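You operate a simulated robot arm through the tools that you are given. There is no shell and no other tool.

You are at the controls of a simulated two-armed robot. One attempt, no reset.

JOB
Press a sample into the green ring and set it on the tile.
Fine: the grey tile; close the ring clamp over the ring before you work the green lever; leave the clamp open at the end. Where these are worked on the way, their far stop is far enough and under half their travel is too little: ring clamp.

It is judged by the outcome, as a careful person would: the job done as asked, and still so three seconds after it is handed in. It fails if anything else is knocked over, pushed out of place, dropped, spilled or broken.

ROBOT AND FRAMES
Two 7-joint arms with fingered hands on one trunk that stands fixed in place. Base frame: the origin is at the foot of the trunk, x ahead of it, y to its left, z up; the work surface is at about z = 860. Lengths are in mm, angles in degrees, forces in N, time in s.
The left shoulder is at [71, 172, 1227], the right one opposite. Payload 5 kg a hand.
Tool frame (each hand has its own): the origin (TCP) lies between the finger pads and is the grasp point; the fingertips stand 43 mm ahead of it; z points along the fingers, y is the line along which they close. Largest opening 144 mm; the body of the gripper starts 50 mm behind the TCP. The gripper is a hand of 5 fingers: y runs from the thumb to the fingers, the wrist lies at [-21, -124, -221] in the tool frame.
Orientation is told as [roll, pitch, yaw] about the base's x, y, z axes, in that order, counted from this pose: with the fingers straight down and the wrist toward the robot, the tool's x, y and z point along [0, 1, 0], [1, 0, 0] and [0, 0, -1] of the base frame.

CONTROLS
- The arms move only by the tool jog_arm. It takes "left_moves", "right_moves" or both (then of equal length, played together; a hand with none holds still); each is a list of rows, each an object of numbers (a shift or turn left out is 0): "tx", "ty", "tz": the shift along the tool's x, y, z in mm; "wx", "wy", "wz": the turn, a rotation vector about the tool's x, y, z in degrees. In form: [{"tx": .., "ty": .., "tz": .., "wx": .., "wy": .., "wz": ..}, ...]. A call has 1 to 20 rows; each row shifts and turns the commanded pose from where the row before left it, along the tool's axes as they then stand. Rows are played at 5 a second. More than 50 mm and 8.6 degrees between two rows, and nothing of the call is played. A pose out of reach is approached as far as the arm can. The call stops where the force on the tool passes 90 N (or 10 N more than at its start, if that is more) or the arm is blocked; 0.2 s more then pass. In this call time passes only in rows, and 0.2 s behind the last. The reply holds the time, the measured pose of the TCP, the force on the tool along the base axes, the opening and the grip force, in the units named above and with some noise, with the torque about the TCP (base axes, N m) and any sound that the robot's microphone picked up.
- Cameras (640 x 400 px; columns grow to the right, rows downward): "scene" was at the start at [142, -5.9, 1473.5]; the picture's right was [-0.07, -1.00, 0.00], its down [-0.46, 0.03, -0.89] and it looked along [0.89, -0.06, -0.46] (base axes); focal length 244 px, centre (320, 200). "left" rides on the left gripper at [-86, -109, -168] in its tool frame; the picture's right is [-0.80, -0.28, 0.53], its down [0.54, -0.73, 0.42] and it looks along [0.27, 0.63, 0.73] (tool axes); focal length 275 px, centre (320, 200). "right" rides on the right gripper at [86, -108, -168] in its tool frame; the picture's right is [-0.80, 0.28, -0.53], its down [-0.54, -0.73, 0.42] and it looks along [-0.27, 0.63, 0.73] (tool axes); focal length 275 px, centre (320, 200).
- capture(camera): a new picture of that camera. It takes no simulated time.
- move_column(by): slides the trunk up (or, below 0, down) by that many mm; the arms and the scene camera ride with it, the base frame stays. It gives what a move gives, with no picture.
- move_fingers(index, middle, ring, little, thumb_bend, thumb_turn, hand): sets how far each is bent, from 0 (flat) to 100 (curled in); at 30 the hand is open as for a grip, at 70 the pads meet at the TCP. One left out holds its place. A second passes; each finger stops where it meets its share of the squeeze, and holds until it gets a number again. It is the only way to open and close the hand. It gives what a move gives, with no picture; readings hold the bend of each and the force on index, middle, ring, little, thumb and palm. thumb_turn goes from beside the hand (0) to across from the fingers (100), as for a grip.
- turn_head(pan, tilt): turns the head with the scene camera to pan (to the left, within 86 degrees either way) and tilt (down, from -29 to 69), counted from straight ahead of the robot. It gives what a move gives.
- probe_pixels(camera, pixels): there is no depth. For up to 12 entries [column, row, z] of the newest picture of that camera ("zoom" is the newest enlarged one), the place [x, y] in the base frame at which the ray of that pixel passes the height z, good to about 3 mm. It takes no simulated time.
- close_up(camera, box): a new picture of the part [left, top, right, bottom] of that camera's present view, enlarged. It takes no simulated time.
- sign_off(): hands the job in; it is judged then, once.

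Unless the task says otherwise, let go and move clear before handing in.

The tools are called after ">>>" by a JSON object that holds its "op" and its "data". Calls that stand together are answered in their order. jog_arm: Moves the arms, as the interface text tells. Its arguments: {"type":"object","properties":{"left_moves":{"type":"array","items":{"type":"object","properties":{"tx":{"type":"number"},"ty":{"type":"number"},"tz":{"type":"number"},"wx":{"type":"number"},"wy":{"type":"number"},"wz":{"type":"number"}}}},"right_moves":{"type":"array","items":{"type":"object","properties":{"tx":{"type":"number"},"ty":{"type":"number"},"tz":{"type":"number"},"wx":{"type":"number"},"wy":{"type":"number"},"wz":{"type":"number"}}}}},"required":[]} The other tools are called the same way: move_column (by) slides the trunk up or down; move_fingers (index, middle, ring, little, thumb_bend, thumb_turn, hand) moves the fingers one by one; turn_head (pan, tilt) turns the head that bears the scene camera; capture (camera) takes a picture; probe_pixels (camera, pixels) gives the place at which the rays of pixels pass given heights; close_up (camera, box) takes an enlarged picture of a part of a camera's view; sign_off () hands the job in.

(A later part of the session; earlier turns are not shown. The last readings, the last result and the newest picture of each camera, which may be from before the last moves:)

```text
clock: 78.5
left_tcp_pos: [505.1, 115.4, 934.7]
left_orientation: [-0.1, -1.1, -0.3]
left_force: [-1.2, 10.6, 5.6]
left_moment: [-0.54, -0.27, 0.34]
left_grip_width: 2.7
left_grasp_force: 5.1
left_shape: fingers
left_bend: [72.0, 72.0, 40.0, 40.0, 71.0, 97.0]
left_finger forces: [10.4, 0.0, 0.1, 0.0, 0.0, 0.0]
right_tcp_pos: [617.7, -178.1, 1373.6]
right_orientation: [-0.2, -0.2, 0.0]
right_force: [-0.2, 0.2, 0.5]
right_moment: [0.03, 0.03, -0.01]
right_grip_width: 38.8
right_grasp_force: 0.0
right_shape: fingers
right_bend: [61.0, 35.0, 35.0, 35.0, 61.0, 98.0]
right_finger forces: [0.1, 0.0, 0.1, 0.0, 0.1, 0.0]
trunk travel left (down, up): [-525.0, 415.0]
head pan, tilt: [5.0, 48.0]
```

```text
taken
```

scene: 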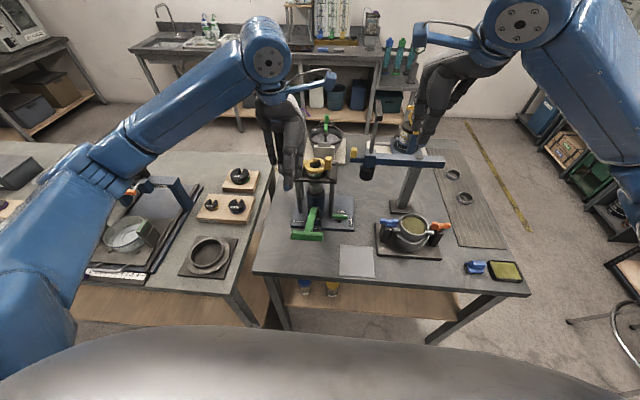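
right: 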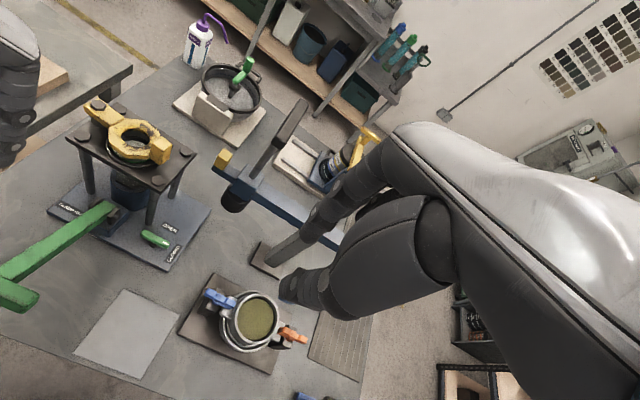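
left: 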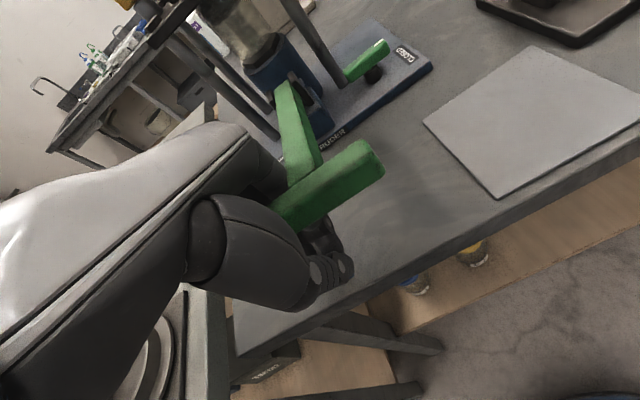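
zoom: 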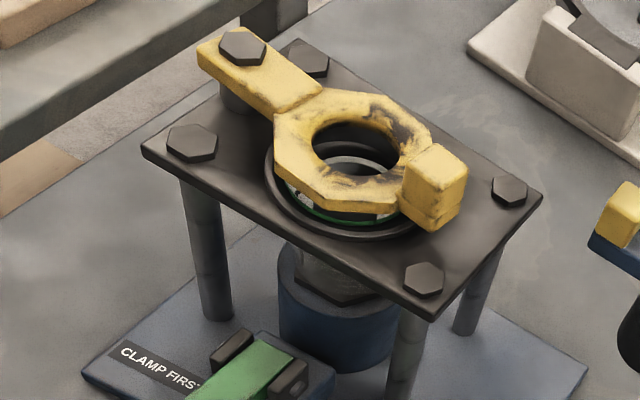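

The left view shows the bar held in the hand with the lever still sloping up slightly. I'll continue down cautiously, easing 2 mm away from the shaft.

>>> {"op": "jog_arm", "data": {"left_moves": [{"tx": 2, "tz": 14, "wx": -3}]}}

>>> {"op": "jog_arm", "data": {"left_moves": [{"tz": 12, "wx": -2}]}}

>>> {"op": "capture", "data": {"camera": "left"}}

>>> {"op": "close_up", "data": {"camera": "right", "box": [0, 100, 180, 320]}}

>>> {"op": "close_up", "data": {"camera": "scene", "box": [290, 150, 345, 220]}}

```text
clock: 78.9
left_tcp_pos: [503.8, 115.1, 920.8]
left_orientation: [0.0, -4.0, 0.0]
left_force: [0.9, 7.6, 3.9]
left_moment: [-0.51, -0.09, 0.29]
left_grip_width: 2.8
left_grasp_force: 4.0
left_shape: fingers
left_bend: [72.0, 72.0, 40.0, 40.0, 71.0, 97.0]
left_finger forces: [7.8, 0.0, 0.0, 0.0, 0.0, 0.0]
right_tcp_pos: [618.8, -177.9, 1374.9]
right_orientation: [-0.1, -0.1, -0.1]
right_force: [-0.3, -0.8, -0.6]
right_moment: [-0.04, -0.03, 0.02]
right_grip_width: 39.1
right_grasp_force: 0.0
right_shape: fingers
right_bend: [61.0, 35.0, 35.0, 35.0, 61.0, 98.0]
right_finger forces: [0.0, 0.0, 0.1, 0.0, 0.0, 0.1]
trunk travel left (down, up): [-525.0, 415.0]
head pan, tilt: [5.0, 48.0]
```

```text
clock: 79.3
left_tcp_pos: [504.8, 114.8, 909.7]
left_orientation: [-0.1, -6.2, 0.0]
left_force: [0.0, 7.6, 6.0]
left_moment: [-0.58, -0.2, 0.22]
left_grip_width: 2.7
left_grasp_force: 3.5
left_shape: fingers
left_bend: [72.0, 72.0, 40.0, 40.0, 71.0, 97.0]
left_finger forces: [7.2, 0.1, 0.0, 0.0, 0.0, 0.0]
right_tcp_pos: [616.8, -178.1, 1374.8]
right_orientation: [-0.1, -0.1, 0.0]
right_force: [-0.6, 0.5, -0.5]
right_moment: [0.02, -0.05, -0.04]
right_grip_width: 39.2
right_grasp_force: 0.1
right_shape: fingers
right_bend: [61.0, 35.0, 35.0, 35.0, 61.0, 98.0]
right_finger forces: [0.0, 0.1, 0.0, 0.0, 0.0, 0.0]
trunk travel left (down, up): [-525.0, 415.0]
head pan, tilt: [5.0, 48.0]
```

```text
taken
```

left: 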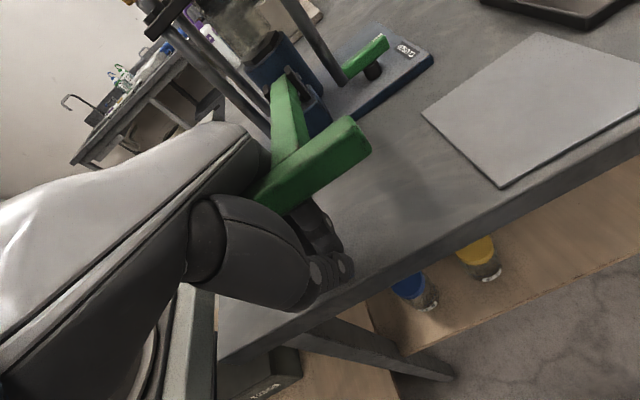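

```text
1.82 times, centred on (90, 210) of right
```

zoom: 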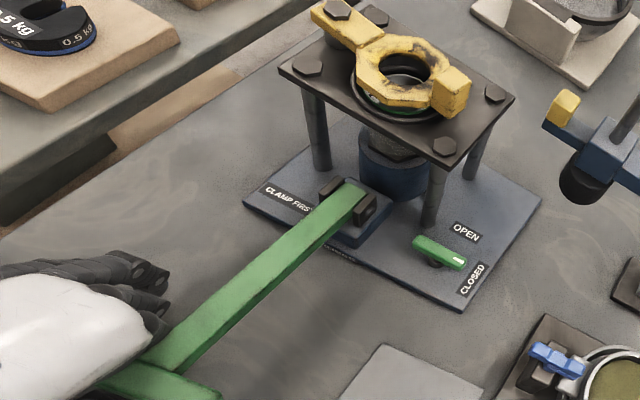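

```text
5.71 times, centred on (318, 185) of scene
```

zoom: 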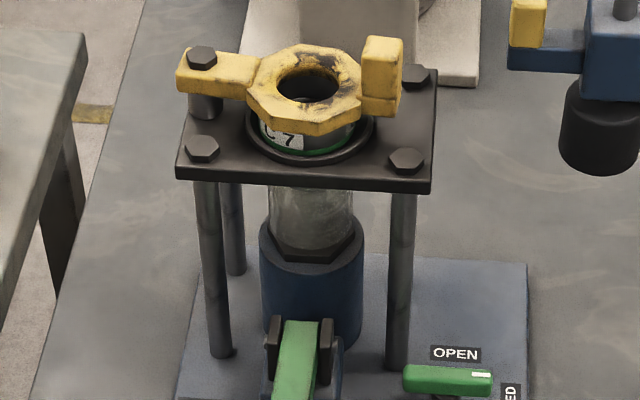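

>>> {"op": "probe_pixels", "data": {"camera": "right", "pixels": [[36, 318.8, 920], [36, 318.8, 950], [36, 318.8, 980], [36, 318.8, 1010]]}}

>>> {"op": "close_up", "data": {"camera": "left", "box": [200, 60, 440, 260]}}

```text
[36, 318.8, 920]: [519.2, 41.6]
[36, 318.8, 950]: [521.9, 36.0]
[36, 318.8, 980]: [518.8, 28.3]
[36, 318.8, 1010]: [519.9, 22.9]
```

```text
2.00 times, centred on (320, 160) of left
```

zoom: 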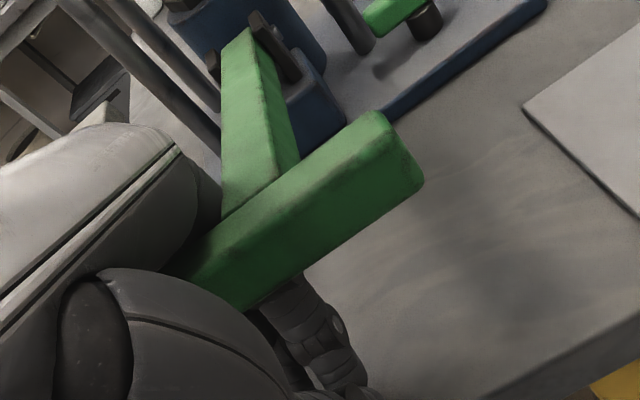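

The lever is about 24° down from its start and still moving freely. I'll go on in small steps until a stop.

>>> {"op": "jog_arm", "data": {"left_moves": [{"tz": 8, "wx": -2}]}}

>>> {"op": "jog_arm", "data": {"left_moves": [{"tz": 8, "wx": -2}]}}

>>> {"op": "capture", "data": {"camera": "left"}}

>>> {"op": "close_up", "data": {"camera": "right", "box": [0, 120, 180, 340]}}

```text
clock: 79.7
left_tcp_pos: [504.2, 114.5, 905.3]
left_orientation: [-0.3, -8.4, -0.1]
left_force: [-2.6, 10.6, 31.7]
left_moment: [-1.02, 0.67, 0.22]
left_grip_width: 2.0
left_grasp_force: 19.8
left_shape: fingers
left_bend: [72.0, 72.0, 40.0, 40.0, 72.0, 97.0]
left_finger forces: [8.8, 0.0, 0.1, 0.0, 30.8, 0.0]
right_tcp_pos: [615.7, -177.3, 1377.0]
right_orientation: [-0.1, -0.1, 0.0]
right_force: [0.0, -0.7, 1.0]
right_moment: [0.02, -0.04, 0.0]
right_grip_width: 38.9
right_grasp_force: 0.1
right_shape: fingers
right_bend: [61.0, 35.0, 35.0, 35.0, 61.0, 98.0]
right_finger forces: [0.0, 0.0, 0.0, 0.1, 0.0, 0.1]
trunk travel left (down, up): [-525.0, 415.0]
head pan, tilt: [5.0, 48.0]
```

```text
clock: 80.1
left_tcp_pos: [504.5, 115.1, 902.4]
left_orientation: [-0.3, -10.9, -0.2]
left_force: [-10.5, 18.8, 77.4]
left_moment: [-1.81, 2.44, 0.22]
left_grip_width: 2.1
left_grasp_force: 50.6
left_shape: fingers
left_bend: [72.0, 72.0, 40.0, 40.0, 73.0, 98.0]
left_finger forces: [21.7, 0.0, 0.0, 0.1, 80.4, 0.0]
right_tcp_pos: [611.0, -177.0, 1378.7]
right_orientation: [-0.1, -0.5, -0.1]
right_force: [-0.9, -0.5, -0.9]
right_moment: [-0.02, -0.05, -0.01]
right_grip_width: 39.2
right_grasp_force: 0.1
right_shape: fingers
right_bend: [61.0, 35.0, 35.0, 35.0, 61.0, 98.0]
right_finger forces: [0.0, 0.0, 0.1, 0.0, 0.0, 0.0]
trunk travel left (down, up): [-525.0, 415.0]
head pan, tilt: [5.0, 48.0]
```

```text
taken
```

left: 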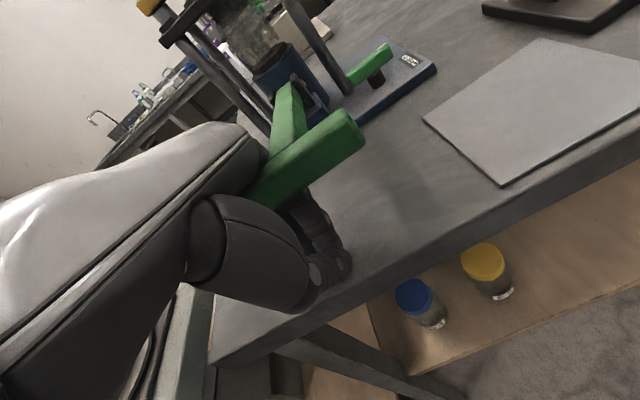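

```text
1.82 times, centred on (90, 230) of right
```

zoom: 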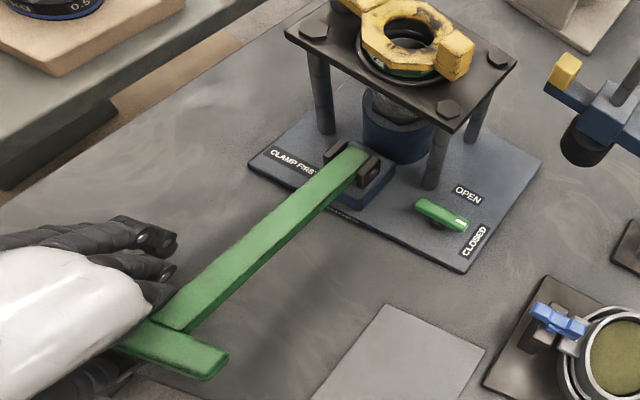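

The thumb tip has met the tabletop (80 N), not a lever stop. I'll raise immediately to relieve it and then look at the sample level.

>>> {"op": "jog_arm", "data": {"left_moves": [{"tz": -8, "wx": 2}, {"tz": -6, "wx": 2}]}}

>>> {"op": "close_up", "data": {"camera": "right", "box": [70, 90, 180, 200]}}

>>> {"op": "close_up", "data": {"camera": "scene", "box": [295, 150, 345, 210]}}

>>> {"op": "capture", "data": {"camera": "left"}}

```text
clock: 80.7
left_tcp_pos: [502.8, 117.3, 902.9]
left_orientation: [0.1, -5.8, -0.2]
left_force: [2.8, 8.4, 9.5]
left_moment: [-0.75, -0.24, 0.3]
left_grip_width: 2.3
left_grasp_force: 4.5
left_shape: fingers
left_bend: [71.0, 72.0, 40.0, 40.0, 72.0, 97.0]
left_finger forces: [8.3, 0.0, 0.0, 0.1, 0.0, 0.0]
right_tcp_pos: [617.8, -178.9, 1372.4]
right_orientation: [-0.1, -0.1, -0.1]
right_force: [0.4, -0.6, -0.2]
right_moment: [0.02, -0.01, 0.0]
right_grip_width: 39.0
right_grasp_force: 0.0
right_shape: fingers
right_bend: [61.0, 35.0, 35.0, 35.0, 61.0, 98.0]
right_finger forces: [0.0, 0.1, 0.0, 0.1, 0.0, 0.0]
trunk travel left (down, up): [-525.0, 415.0]
head pan, tilt: [5.0, 48.0]
```

```text
3.64 times, centred on (125, 145) of right
```

zoom: 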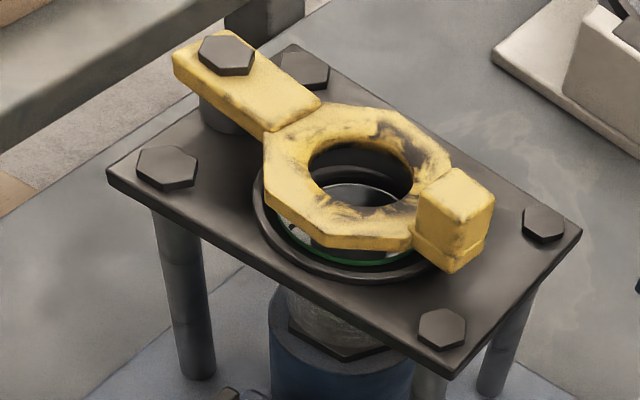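

```text
6.67 times, centred on (320, 180) of scene
```

zoom: 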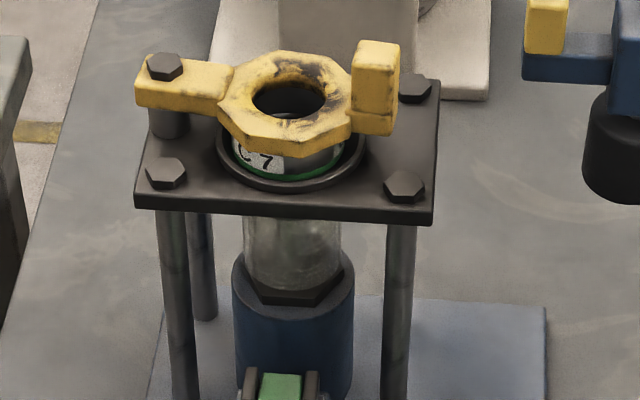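

```text
taken
```

left: 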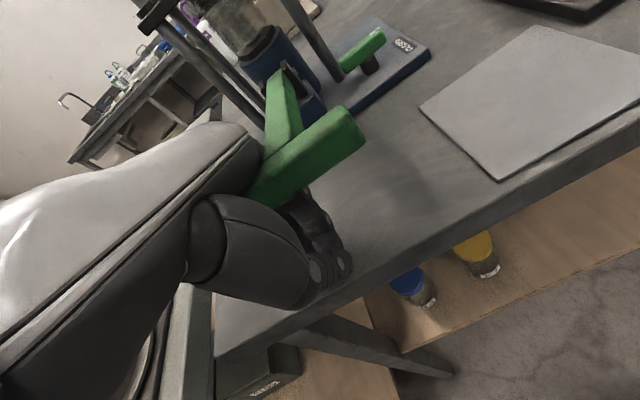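

>>> {"op": "close_up", "data": {"camera": "right", "box": [110, 125, 165, 170]}}

>>> {"op": "close_up", "data": {"camera": "scene", "box": [305, 155, 330, 185]}}

```text
8.89 times, centred on (138, 148) of right
```

zoom: 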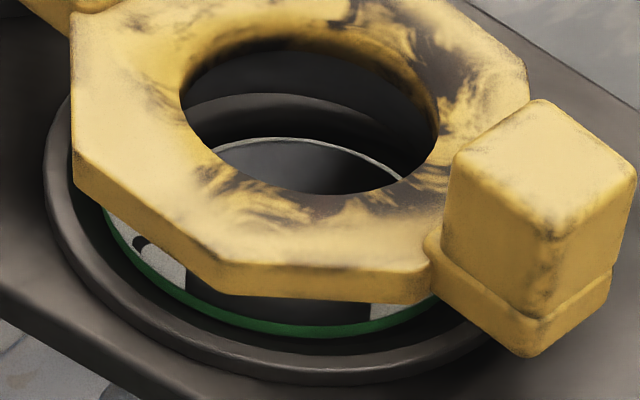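

```text
13.33 times, centred on (318, 170) of scene
```

zoom: 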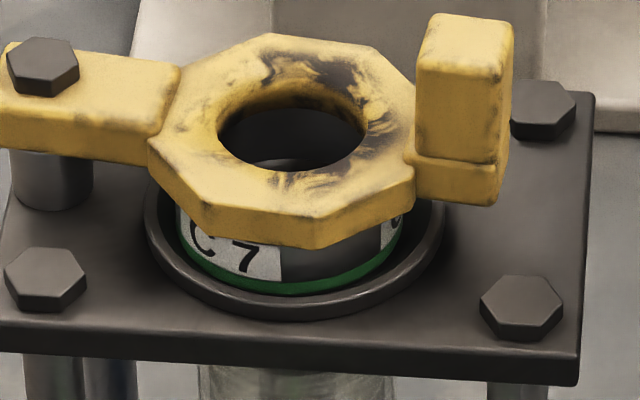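

The sample disc is now visible higher inside the ring opening, so the stroke is working. I'll lift the lever back up along its arc with the hooked fingers for another stroke.

>>> {"op": "jog_arm", "data": {"left_moves": [{"tx": 2, "tz": -14, "wx": 2}, {"tz": -14, "wx": 3}, {"tz": -19.5, "wx": 5}, {"tz": -19.5, "wx": 5}]}}

>>> {"op": "jog_arm", "data": {"left_moves": [{"tz": -19.5, "wx": 5}, {"tz": -19.5, "wx": 5}, {"tz": -19.5, "wx": 5}, {"tz": -17, "wx": 3.8}]}}

>>> {"op": "close_up", "data": {"camera": "right", "box": [0, 100, 180, 320]}}

>>> {"op": "capture", "data": {"camera": "left"}}

>>> {"op": "close_up", "data": {"camera": "right", "box": [110, 125, 165, 170]}}

```text
clock: 81.7
left_tcp_pos: [505.8, 117.4, 972.4]
left_orientation: [0.0, 9.3, -0.3]
left_force: [8.9, -0.2, -6.5]
left_moment: [0.14, 0.81, 0.17]
left_grip_width: 2.8
left_grasp_force: 5.3
left_shape: fingers
left_bend: [72.0, 72.0, 40.0, 40.0, 72.0, 97.0]
left_finger forces: [11.0, 0.0, 0.1, 0.0, 0.1, 0.0]
right_tcp_pos: [620.3, -177.3, 1371.2]
right_orientation: [-0.1, 0.0, 0.0]
right_force: [-0.2, 0.4, -0.2]
right_moment: [-0.02, 0.05, 0.03]
right_grip_width: 39.1
right_grasp_force: 0.1
right_shape: fingers
right_bend: [61.0, 35.0, 35.0, 35.0, 61.0, 98.0]
right_finger forces: [0.1, 0.1, 0.1, 0.0, 0.1, 0.0]
trunk travel left (down, up): [-525.0, 415.0]
head pan, tilt: [5.0, 48.0]
```

```text
clock: 82.7
left_tcp_pos: [524.2, 118.3, 1043.4]
left_orientation: [0.2, 28.2, -0.1]
left_force: [-1.7, 3.3, -26.8]
left_moment: [0.25, 0.35, 0.05]
left_grip_width: 12.8
left_grasp_force: 11.1
left_shape: fingers
left_bend: [61.0, 71.0, 40.0, 40.0, 72.0, 97.0]
left_finger forces: [16.9, 4.9, 0.1, 0.0, 0.0, 0.0]
right_tcp_pos: [619.4, -178.3, 1372.6]
right_orientation: [-0.1, 0.0, 0.0]
right_force: [-0.5, -0.7, -0.1]
right_moment: [-0.03, 0.01, -0.01]
right_grip_width: 38.9
right_grasp_force: 0.1
right_shape: fingers
right_bend: [61.0, 35.0, 35.0, 35.0, 61.0, 98.0]
right_finger forces: [0.0, 0.1, 0.0, 0.1, 0.1, 0.1]
trunk travel left (down, up): [-525.0, 415.0]
head pan, tilt: [5.0, 48.0]
```

```text
1.82 times, centred on (90, 210) of right
```

zoom: 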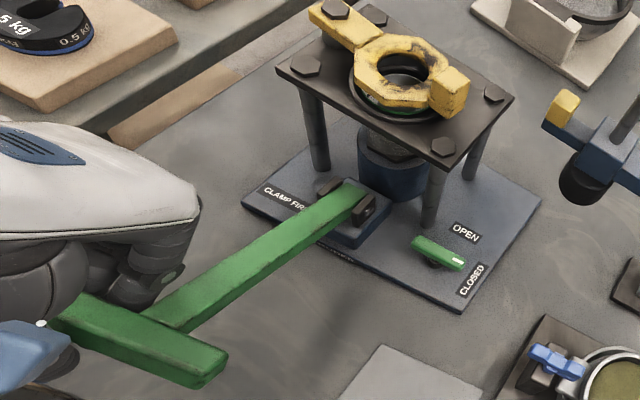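

```text
taken
```

left: 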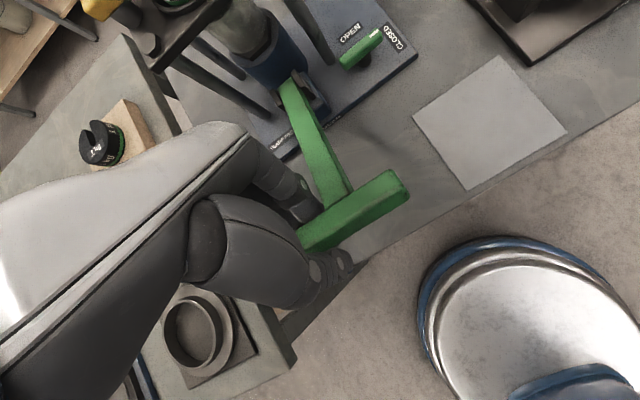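

```text
8.89 times, centred on (138, 148) of right
```

zoom: 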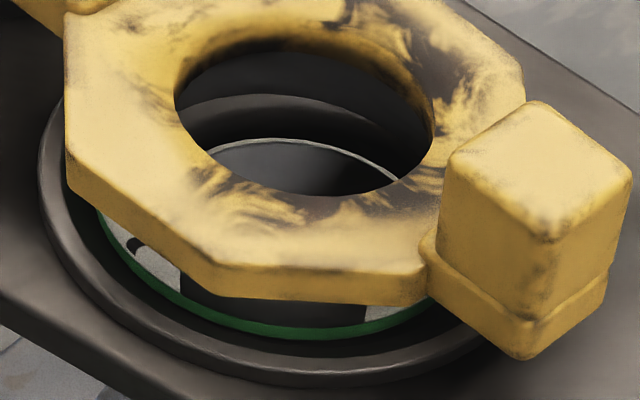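

The lever came back up and the sample stayed raised, so the pump holds. I'll make a second down-stroke, stopping just short of the tabletop.

>>> {"op": "jog_arm", "data": {"left_moves": [{"tx": 1, "tz": 19.5, "wx": -5}, {"tz": 19.5, "wx": -5}, {"tz": 19.5, "wx": -5}, {"tz": 19.5, "wx": -5}]}}

>>> {"op": "jog_arm", "data": {"left_moves": [{"tz": 19.5, "wx": -5}, {"tz": 19.5, "wx": -4}, {"tz": 14, "wx": -3}, {"tz": 8, "wx": -2}]}}

>>> {"op": "close_up", "data": {"camera": "right", "box": [110, 125, 165, 170]}}

>>> {"op": "close_up", "data": {"camera": "right", "box": [0, 100, 180, 320]}}

>>> {"op": "close_up", "data": {"camera": "scene", "box": [295, 150, 345, 210]}}

```text
clock: 83.7
left_tcp_pos: [498.3, 119.5, 973.6]
left_orientation: [-0.2, 7.7, -0.2]
left_force: [15.9, 1.3, 3.4]
left_moment: [-0.02, -0.35, 0.22]
left_grip_width: 10.6
left_grasp_force: 6.4
left_shape: fingers
left_bend: [71.0, 72.0, 40.0, 40.0, 72.0, 97.0]
left_finger forces: [11.8, 1.4, 0.1, 0.1, 0.0, 0.0]
right_tcp_pos: [619.6, -178.2, 1372.8]
right_orientation: [-0.1, 0.0, -0.1]
right_force: [-1.0, 0.3, 0.0]
right_moment: [-0.02, 0.03, 0.0]
right_grip_width: 39.3
right_grasp_force: 0.0
right_shape: fingers
right_bend: [61.0, 35.0, 35.0, 35.0, 61.0, 98.0]
right_finger forces: [0.1, 0.0, 0.0, 0.0, 0.0, 0.0]
trunk travel left (down, up): [-525.0, 415.0]
head pan, tilt: [5.0, 48.0]
```

```text
clock: 84.7
left_tcp_pos: [495.5, 117.8, 911.1]
left_orientation: [0.0, -6.2, -0.2]
left_force: [11.3, -0.1, 4.3]
left_moment: [-0.05, 0.46, 0.14]
left_grip_width: 3.9
left_grasp_force: 5.8
left_shape: fingers
left_bend: [72.0, 72.0, 40.0, 40.0, 72.0, 97.0]
left_finger forces: [12.1, 0.0, 0.1, 0.0, 0.0, 0.0]
right_tcp_pos: [619.9, -178.0, 1373.3]
right_orientation: [-0.1, -0.1, -0.1]
right_force: [0.1, -0.1, 0.6]
right_moment: [0.04, -0.02, -0.03]
right_grip_width: 38.8
right_grasp_force: 0.1
right_shape: fingers
right_bend: [61.0, 35.0, 35.0, 35.0, 61.0, 98.0]
right_finger forces: [0.1, 0.1, 0.0, 0.0, 0.0, 0.1]
trunk travel left (down, up): [-525.0, 415.0]
head pan, tilt: [5.0, 48.0]
```

```text
8.89 times, centred on (138, 148) of right
```

zoom: 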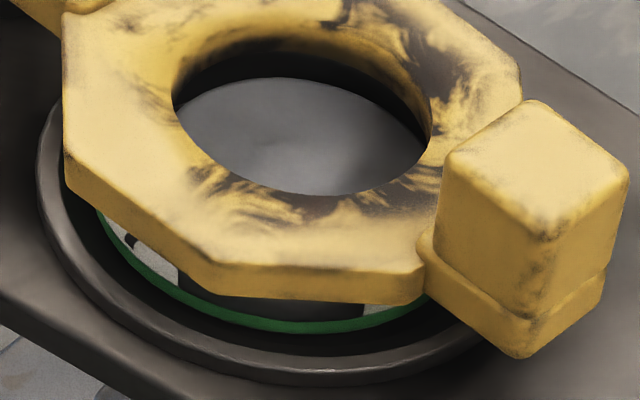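

```text
1.82 times, centred on (90, 210) of right
```

zoom: 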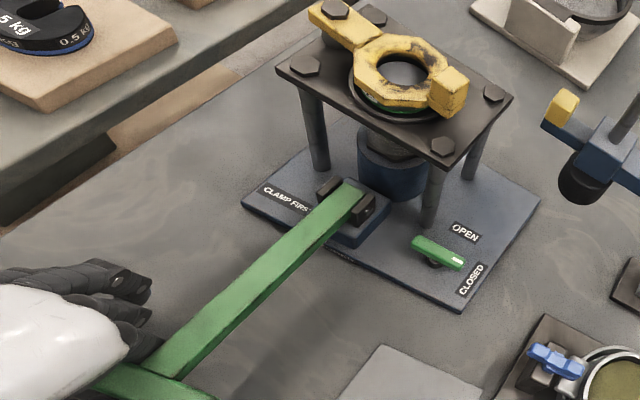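

```text
6.67 times, centred on (320, 180) of scene
```

zoom: 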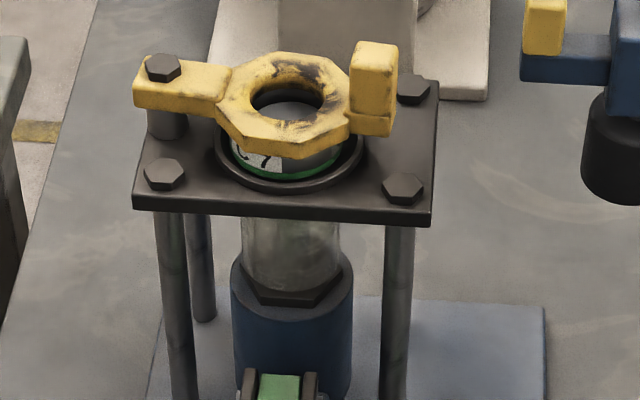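

The second stroke lifted the sample a lot: its grey face now fills the clamp opening at (300,135). I'll zoom in to judge how far it is from the ring's top.

>>> {"op": "close_up", "data": {"camera": "scene", "box": [303, 155, 333, 180]}}

>>> {"op": "close_up", "data": {"camera": "right", "box": [120, 128, 155, 158]}}

>>> {"op": "close_up", "data": {"camera": "left", "box": [160, 0, 400, 140]}}

```text
16.00 times, centred on (318, 168) of scene
```

zoom: 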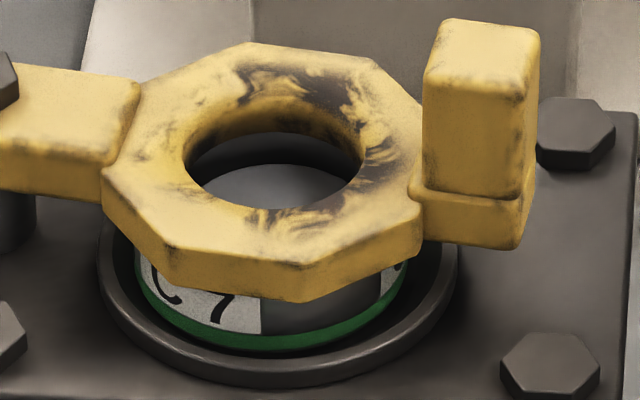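

```text
13.33 times, centred on (138, 143) of right
```

zoom: 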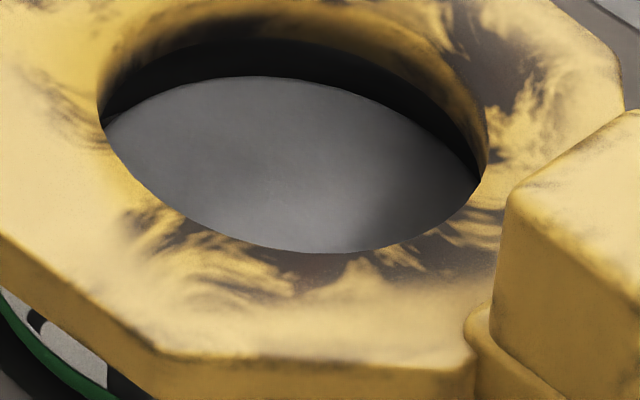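

```text
2.67 times, centred on (280, 70) of left
```

zoom: 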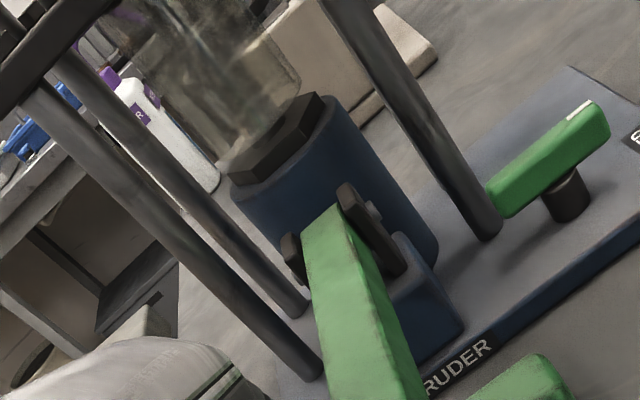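

>>> {"op": "probe_pixels", "data": {"camera": "scene", "pixels": [[315.2, 165.7, 1065], [315.2, 165.7, 1070], [315.2, 165.7, 1075], [315.2, 165.7, 1080], [315.2, 165.7, 1085], [314.5, 180.5, 1084], [314, 163.9, 1090]]}}

>>> {"op": "probe_pixels", "data": {"camera": "right", "pixels": [[133, 133.8, 1065], [133, 133.8, 1070], [133, 133.8, 1075], [133, 133.8, 1080], [133, 133.8, 1085]]}}

```text
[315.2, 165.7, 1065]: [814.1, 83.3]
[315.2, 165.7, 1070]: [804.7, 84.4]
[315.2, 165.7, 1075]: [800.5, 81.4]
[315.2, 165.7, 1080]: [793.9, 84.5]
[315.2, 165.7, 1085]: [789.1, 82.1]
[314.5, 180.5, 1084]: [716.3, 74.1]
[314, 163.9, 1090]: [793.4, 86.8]
```

```text
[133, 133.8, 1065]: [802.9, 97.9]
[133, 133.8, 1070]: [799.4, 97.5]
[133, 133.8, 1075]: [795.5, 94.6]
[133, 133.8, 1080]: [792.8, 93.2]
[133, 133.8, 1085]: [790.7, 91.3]
```

The sample face is at z ≈ 1072, about 12 mm below the ring's top at 1084, so it needs another stroke. I'll raise the lever again.

>>> {"op": "jog_arm", "data": {"left_moves": [{"ty": 3, "tz": -14, "wx": 2}, {"ty": 2, "tz": -14, "wx": 3}, {"tz": -19.5, "wx": 5}, {"tz": -19.5, "wx": 5}]}}

>>> {"op": "jog_arm", "data": {"left_moves": [{"tz": -19.5, "wx": 5}, {"tz": -19.5, "wx": 5}, {"tz": -19.5, "wx": 5}, {"tz": -17, "wx": 3.8}]}}

>>> {"op": "close_up", "data": {"camera": "right", "box": [0, 100, 180, 320]}}

>>> {"op": "capture", "data": {"camera": "left"}}

```text
clock: 85.7
left_tcp_pos: [500.2, 118.2, 978.2]
left_orientation: [-0.1, 9.1, -0.1]
left_force: [10.3, 2.8, -1.8]
left_moment: [-0.11, 0.48, 0.26]
left_grip_width: 3.2
left_grasp_force: 4.4
left_shape: fingers
left_bend: [72.0, 72.0, 40.0, 40.0, 71.0, 97.0]
left_finger forces: [10.0, 0.1, 0.1, 0.0, 0.1, 0.0]
right_tcp_pos: [621.6, -178.6, 1374.1]
right_orientation: [-0.2, -0.1, -0.1]
right_force: [-0.1, -0.4, -0.6]
right_moment: [-0.01, 0.02, 0.02]
right_grip_width: 38.9
right_grasp_force: 0.1
right_shape: fingers
right_bend: [61.0, 35.0, 35.0, 35.0, 61.0, 98.0]
right_finger forces: [0.0, 0.0, 0.0, 0.1, 0.0, 0.1]
trunk travel left (down, up): [-525.0, 415.0]
head pan, tilt: [5.0, 48.0]
```

```text
clock: 86.7
left_tcp_pos: [518.7, 121.2, 1049.5]
left_orientation: [0.2, 28.0, -0.2]
left_force: [0.1, 6.5, -24.8]
left_moment: [0.36, 0.38, 0.15]
left_grip_width: 22.6
left_grasp_force: 11.3
left_shape: fingers
left_bend: [71.0, 71.0, 40.0, 40.0, 72.0, 97.0]
left_finger forces: [15.7, 7.0, 0.1, 0.0, 0.0, 0.0]
right_tcp_pos: [621.7, -177.1, 1372.1]
right_orientation: [-0.2, 0.1, -0.1]
right_force: [-0.7, 0.1, -0.2]
right_moment: [-0.01, 0.04, 0.0]
right_grip_width: 39.1
right_grasp_force: 0.0
right_shape: fingers
right_bend: [61.0, 35.0, 35.0, 35.0, 61.0, 98.0]
right_finger forces: [0.0, 0.0, 0.1, 0.0, 0.1, 0.0]
trunk travel left (down, up): [-525.0, 415.0]
head pan, tilt: [5.0, 48.0]
```

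```text
1.82 times, centred on (90, 210) of right
```

zoom: 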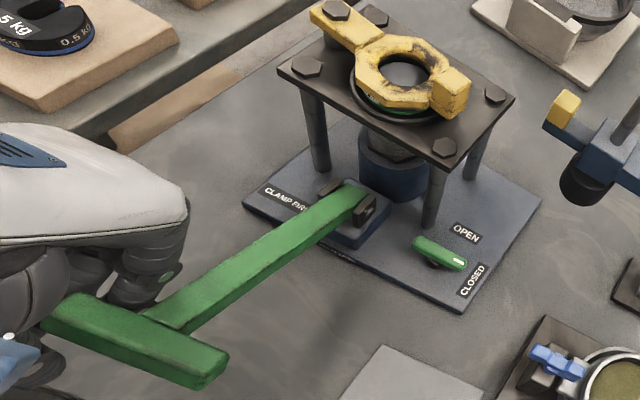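

```text
taken
```

left: 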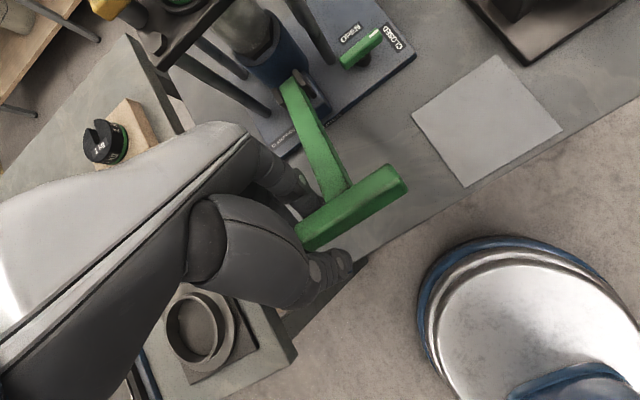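

Lever is up again. Third down-stroke, checking the force midway.

>>> {"op": "jog_arm", "data": {"left_moves": [{"ty": 3, "tz": 19.5, "wx": -5}, {"ty": 2, "tz": 19.5, "wx": -5}, {"tz": 19.5, "wx": -5}, {"tz": 19.5, "wx": -5}]}}

>>> {"op": "close_up", "data": {"camera": "right", "box": [120, 128, 155, 158]}}

>>> {"op": "jog_arm", "data": {"left_moves": [{"tz": 19.5, "wx": -5}, {"tz": 19.5, "wx": -4}]}}

>>> {"op": "close_up", "data": {"camera": "right", "box": [120, 128, 155, 158]}}

>>> {"op": "close_up", "data": {"camera": "scene", "box": [303, 155, 333, 180]}}

```text
clock: 87.7
left_tcp_pos: [499.0, 119.5, 975.6]
left_orientation: [0.0, 7.5, -0.2]
left_force: [9.8, 18.3, 4.8]
left_moment: [0.46, -0.32, 0.52]
left_grip_width: 13.5
left_grasp_force: 13.4
left_shape: fingers
left_bend: [71.0, 72.0, 40.0, 40.0, 72.0, 97.0]
left_finger forces: [10.6, 16.9, 0.1, 0.0, 0.0, 0.0]
right_tcp_pos: [618.8, -175.0, 1373.4]
right_orientation: [-0.2, -0.1, 0.0]
right_force: [0.1, -0.7, 0.2]
right_moment: [0.0, -0.02, 0.01]
right_grip_width: 39.1
right_grasp_force: 0.1
right_shape: fingers
right_bend: [61.0, 35.0, 35.0, 35.0, 61.0, 98.0]
right_finger forces: [0.0, 0.0, 0.0, 0.0, 0.0, 0.0]
trunk travel left (down, up): [-525.0, 415.0]
head pan, tilt: [5.0, 48.0]
```

```text
13.33 times, centred on (138, 143) of right
```

zoom: 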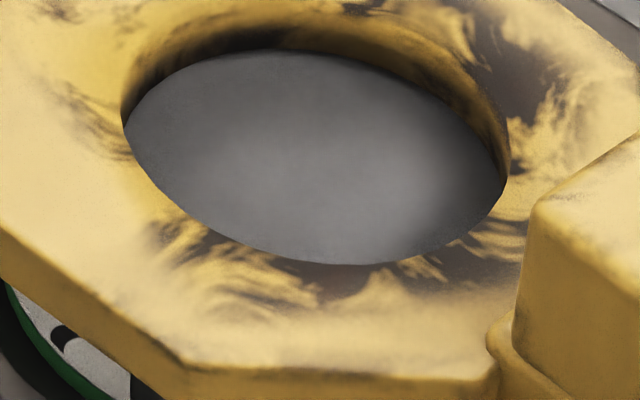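

```text
clock: 88.3
left_tcp_pos: [492.9, 115.5, 938.1]
left_orientation: [-0.2, -1.3, -0.3]
left_force: [9.6, 4.6, 3.8]
left_moment: [-0.22, 0.07, 0.29]
left_grip_width: 3.7
left_grasp_force: 6.6
left_shape: fingers
left_bend: [72.0, 72.0, 40.0, 40.0, 72.0, 97.0]
left_finger forces: [14.0, 0.1, 0.1, 0.1, 0.0, 0.0]
right_tcp_pos: [619.0, -180.5, 1373.5]
right_orientation: [-0.1, 0.0, 0.0]
right_force: [0.1, 0.0, -0.4]
right_moment: [0.03, -0.03, -0.01]
right_grip_width: 39.1
right_grasp_force: 0.0
right_shape: fingers
right_bend: [61.0, 35.0, 35.0, 35.0, 61.0, 98.0]
right_finger forces: [0.0, 0.0, 0.1, 0.1, 0.0, 0.1]
trunk travel left (down, up): [-525.0, 415.0]
head pan, tilt: [5.0, 48.0]
```

```text
13.33 times, centred on (138, 143) of right
```

zoom: 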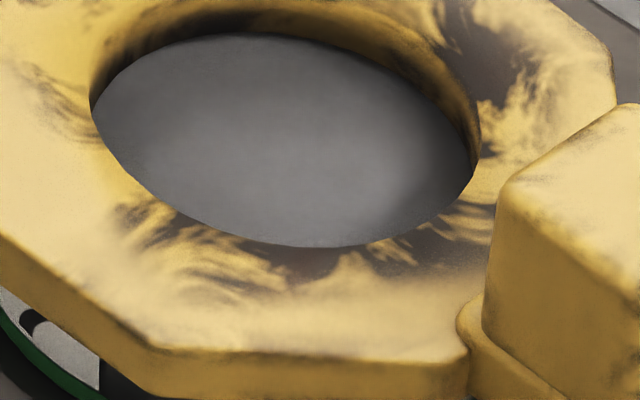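

```text
16.00 times, centred on (318, 168) of scene
```

zoom: 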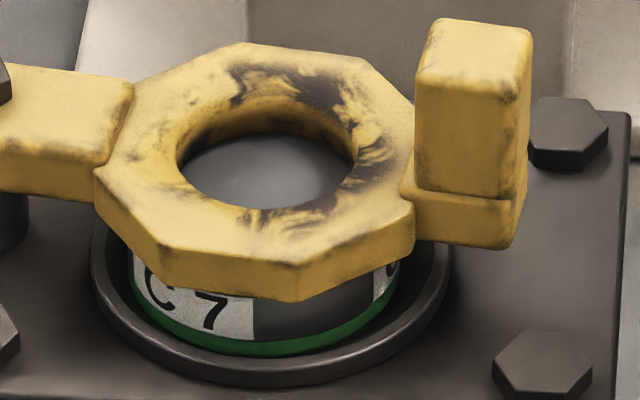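

The sample face now reaches the underside of the clamp opening. I'll finish this stroke gently to see whether anything still moves.

>>> {"op": "jog_arm", "data": {"left_moves": [{"tz": 14, "wx": -3}, {"tz": 8, "wx": -2}]}}

>>> {"op": "close_up", "data": {"camera": "right", "box": [120, 128, 155, 158]}}

>>> {"op": "close_up", "data": {"camera": "scene", "box": [303, 155, 333, 180]}}

>>> {"op": "close_up", "data": {"camera": "left", "box": [160, 0, 400, 140]}}

```text
clock: 88.9
left_tcp_pos: [494.6, 117.9, 917.7]
left_orientation: [0.0, -6.3, -0.2]
left_force: [8.1, -4.0, 5.7]
left_moment: [0.11, 0.24, 0.01]
left_grip_width: 3.3
left_grasp_force: 5.1
left_shape: fingers
left_bend: [72.0, 72.0, 40.0, 40.0, 72.0, 97.0]
left_finger forces: [8.6, 0.0, 0.1, 0.0, 0.1, 0.0]
right_tcp_pos: [619.3, -179.5, 1372.7]
right_orientation: [-0.2, 0.0, 0.0]
right_force: [0.4, 0.0, 0.2]
right_moment: [0.02, 0.01, 0.01]
right_grip_width: 39.2
right_grasp_force: 0.0
right_shape: fingers
right_bend: [61.0, 35.0, 35.0, 35.0, 61.0, 98.0]
right_finger forces: [0.0, 0.1, 0.0, 0.0, 0.1, 0.1]
trunk travel left (down, up): [-525.0, 415.0]
head pan, tilt: [5.0, 48.0]
```

```text
13.33 times, centred on (138, 143) of right
```

zoom: 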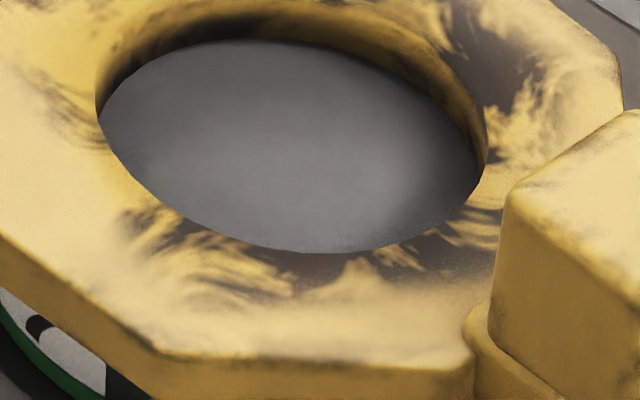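

```text
16.00 times, centred on (318, 168) of scene
```

zoom: 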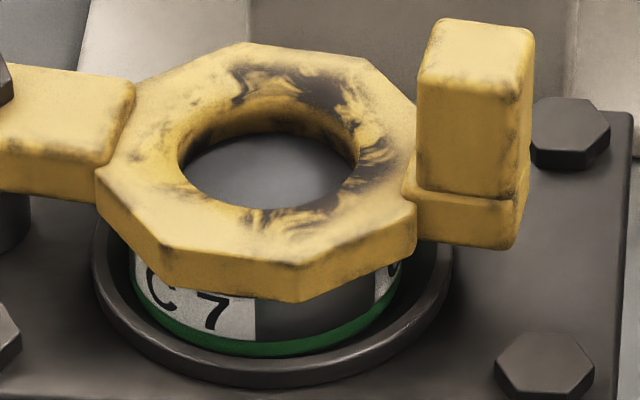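

```text
2.67 times, centred on (280, 70) of left
```

zoom: 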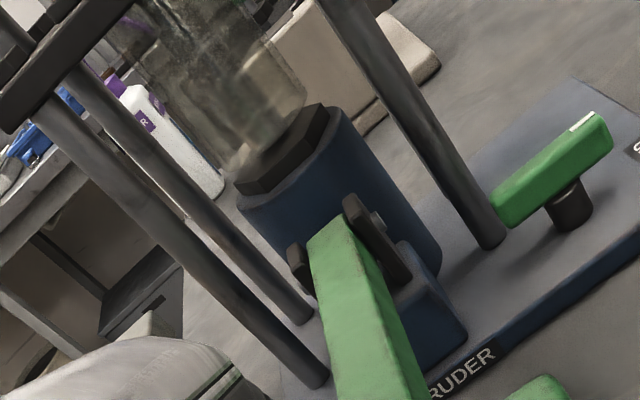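

The sample face no longer moves with further lever travel: it is up against the clamp, so the press is complete. I'll return the lever to its original up position and let go.

>>> {"op": "jog_arm", "data": {"left_moves": [{"ty": 3, "tz": -14, "wx": 2}, {"ty": 2, "tz": -14, "wx": 3}, {"tz": -19.5, "wx": 5}, {"tz": -19.5, "wx": 5}]}}

>>> {"op": "jog_arm", "data": {"left_moves": [{"tz": -19.5, "wx": 5}, {"tz": -19.5, "wx": 5}, {"tz": -19.5, "wx": 5}, {"tz": -12, "wx": 3}]}}

>>> {"op": "move_fingers", "data": {"hand": "left", "index": 45, "middle": 45, "thumb_bend": 45}}

>>> {"op": "capture", "data": {"camera": "left"}}

>>> {"op": "close_up", "data": {"camera": "right", "box": [0, 100, 180, 320]}}

```text
clock: 89.9
left_tcp_pos: [500.0, 118.6, 981.6]
left_orientation: [0.1, 8.9, -0.1]
left_force: [12.0, -2.5, -3.5]
left_moment: [0.14, 0.54, 0.05]
left_grip_width: 3.7
left_grasp_force: 5.8
left_shape: fingers
left_bend: [72.0, 72.0, 40.0, 40.0, 71.0, 97.0]
left_finger forces: [12.6, 0.0, 0.1, 0.0, 0.0, 0.1]
right_tcp_pos: [621.5, -179.1, 1370.8]
right_orientation: [-0.2, 0.0, 0.0]
right_force: [0.4, 0.6, -0.8]
right_moment: [-0.01, 0.03, -0.01]
right_grip_width: 39.2
right_grasp_force: 0.2
right_shape: fingers
right_bend: [61.0, 35.0, 35.0, 35.0, 61.0, 98.0]
right_finger forces: [0.0, 0.1, 0.0, 0.0, 0.0, 0.1]
trunk travel left (down, up): [-525.0, 415.0]
head pan, tilt: [5.0, 48.0]
```

```text
clock: 90.9
left_tcp_pos: [514.4, 120.0, 1048.1]
left_orientation: [0.1, 27.0, -0.2]
left_force: [0.2, 7.3, -22.8]
left_moment: [0.39, 0.41, 0.2]
left_grip_width: 25.6
left_grasp_force: 11.1
left_shape: fingers
left_bend: [71.0, 72.0, 40.0, 40.0, 72.0, 97.0]
left_finger forces: [15.4, 6.5, 0.1, 0.0, 0.0, 0.0]
right_tcp_pos: [620.6, -177.2, 1371.0]
right_orientation: [-0.3, 0.0, 0.0]
right_force: [-0.8, 0.5, -0.7]
right_moment: [0.0, 0.01, -0.01]
right_grip_width: 39.3
right_grasp_force: 0.0
right_shape: fingers
right_bend: [61.0, 35.0, 35.0, 35.0, 61.0, 98.0]
right_finger forces: [0.1, 0.1, 0.0, 0.0, 0.0, 0.0]
trunk travel left (down, up): [-525.0, 415.0]
head pan, tilt: [5.0, 48.0]
```

```text
clock: 91.9
left_tcp_pos: [515.4, 119.2, 1051.9]
left_orientation: [0.0, 26.6, -0.1]
left_force: [-0.3, 0.3, 0.1]
left_moment: [0.03, 0.01, 0.02]
left_grip_width: 96.1
left_grasp_force: 0.0
left_shape: fingers
left_bend: [45.0, 45.0, 40.0, 40.0, 45.0, 97.0]
left_finger forces: [0.1, 0.0, 0.1, 0.0, 0.0, 0.1]
right_tcp_pos: [618.0, -180.4, 1372.9]
right_orientation: [-0.1, -0.2, 0.0]
right_force: [-0.3, -1.7, 0.6]
right_moment: [0.0, 0.0, -0.03]
right_grip_width: 38.8
right_grasp_force: 0.1
right_shape: fingers
right_bend: [61.0, 35.0, 35.0, 35.0, 61.0, 98.0]
right_finger forces: [0.1, 0.0, 0.1, 0.1, 0.0, 0.0]
trunk travel left (down, up): [-525.0, 415.0]
head pan, tilt: [5.0, 48.0]
```

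```text
taken
```

left: 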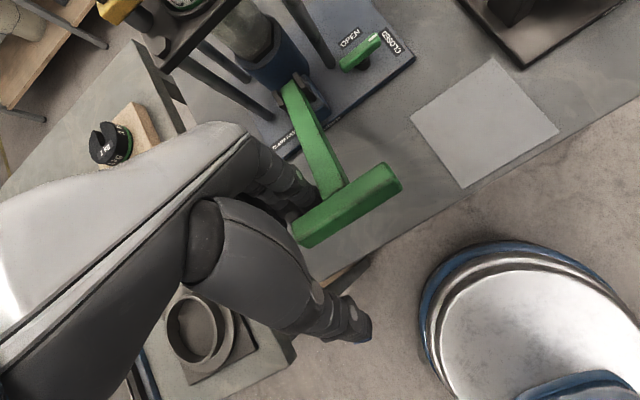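

```text
1.82 times, centred on (90, 210) of right
```

zoom: 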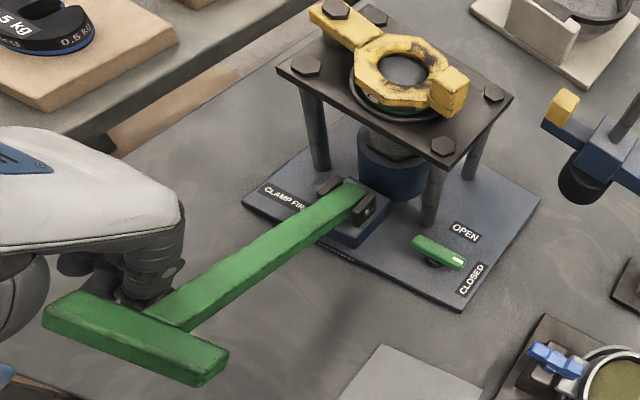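

The lever stays up and the hand is open. I'll withdraw the left hand along its axis and park it off to the left.

>>> {"op": "jog_arm", "data": {"left_moves": [{"tz": -40}, {"tz": -45}, {"tz": -45}, {"tz": -45}, {"tx": 45}, {"tx": 45}, {"tx": 45}, {"tx": 45}, {"wx": -7}, {"wx": -7}, {"wx": -7}, {"wx": -5.6}]}}

>>> {"op": "capture", "data": {"camera": "scene"}}

>>> {"op": "close_up", "data": {"camera": "scene", "box": [280, 140, 370, 250]}}

```text
clock: 94.5
left_tcp_pos: [593.9, 299.2, 1208.1]
left_orientation: [-0.1, -0.1, -0.2]
left_force: [-0.8, 0.1, 0.5]
left_moment: [0.01, -0.01, 0.0]
left_grip_width: 96.2
left_grasp_force: 0.1
left_shape: fingers
left_bend: [45.0, 45.0, 40.0, 40.0, 45.0, 98.0]
left_finger forces: [0.0, 0.0, 0.1, 0.0, 0.1, 0.1]
right_tcp_pos: [618.0, -178.9, 1375.0]
right_orientation: [-0.1, -0.2, 0.0]
right_force: [-0.3, -0.5, -0.1]
right_moment: [0.02, -0.03, -0.01]
right_grip_width: 39.1
right_grasp_force: 0.0
right_shape: fingers
right_bend: [61.0, 35.0, 35.0, 35.0, 61.0, 98.0]
right_finger forces: [0.1, 0.0, 0.1, 0.0, 0.1, 0.0]
trunk travel left (down, up): [-525.0, 415.0]
head pan, tilt: [5.0, 48.0]
```

```text
taken
```

scene: 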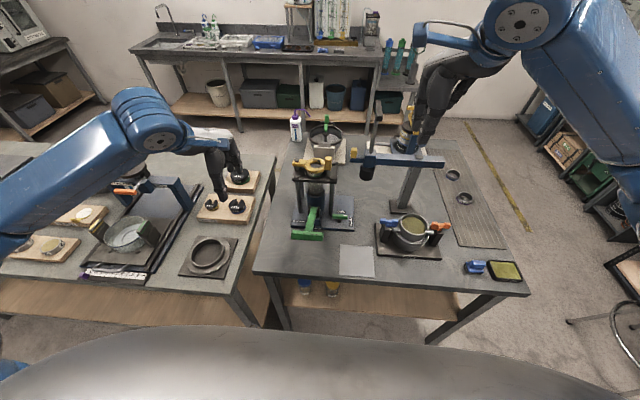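

```text
3.64 times, centred on (325, 195) of scene
```

zoom: 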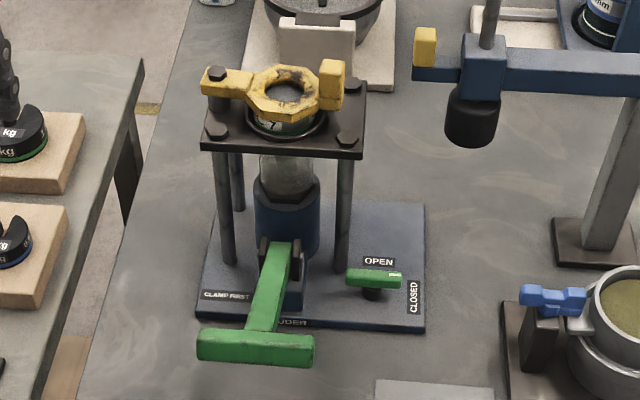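

>>> {"op": "close_up", "data": {"camera": "scene", "box": [300, 148, 340, 184]}}

>>> {"op": "close_up", "data": {"camera": "right", "box": [90, 100, 190, 190]}}

```text
11.11 times, centred on (320, 166) of scene
```

zoom: 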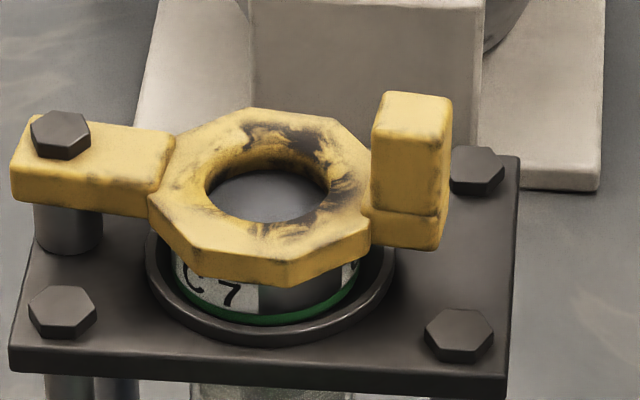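

```text
4.44 times, centred on (140, 145) of right
```

zoom: 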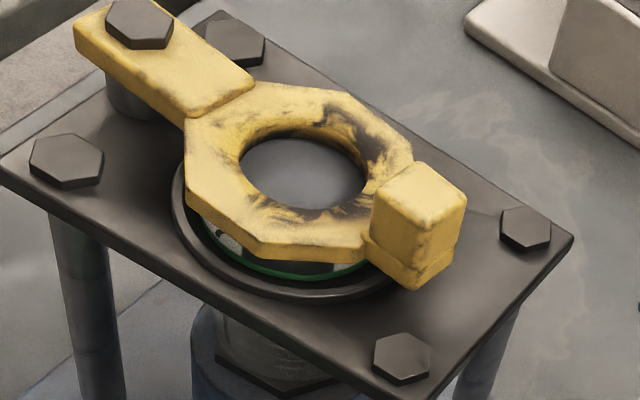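

>>> {"op": "probe_pixels", "data": {"camera": "scene", "pixels": [[328.3, 157.7, 1110], [328.3, 157.7, 1120], [328.3, 157.7, 1130], [328.3, 157.7, 1140], [296.9, 160, 1108], [314, 183, 1084]]}}

>>> {"op": "probe_pixels", "data": {"camera": "right", "pixels": [[163, 143.2, 1110], [163, 143.2, 1120], [163, 143.2, 1130], [163, 143.2, 1140], [99.5, 105.5, 1108]]}}

```text
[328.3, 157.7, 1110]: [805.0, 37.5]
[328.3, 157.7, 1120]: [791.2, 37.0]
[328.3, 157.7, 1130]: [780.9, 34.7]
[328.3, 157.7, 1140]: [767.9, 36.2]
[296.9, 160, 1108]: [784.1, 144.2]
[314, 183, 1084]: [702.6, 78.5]
```

```text
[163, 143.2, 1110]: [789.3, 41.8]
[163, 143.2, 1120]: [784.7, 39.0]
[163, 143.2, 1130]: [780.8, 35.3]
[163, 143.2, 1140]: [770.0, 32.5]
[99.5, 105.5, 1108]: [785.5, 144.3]
```

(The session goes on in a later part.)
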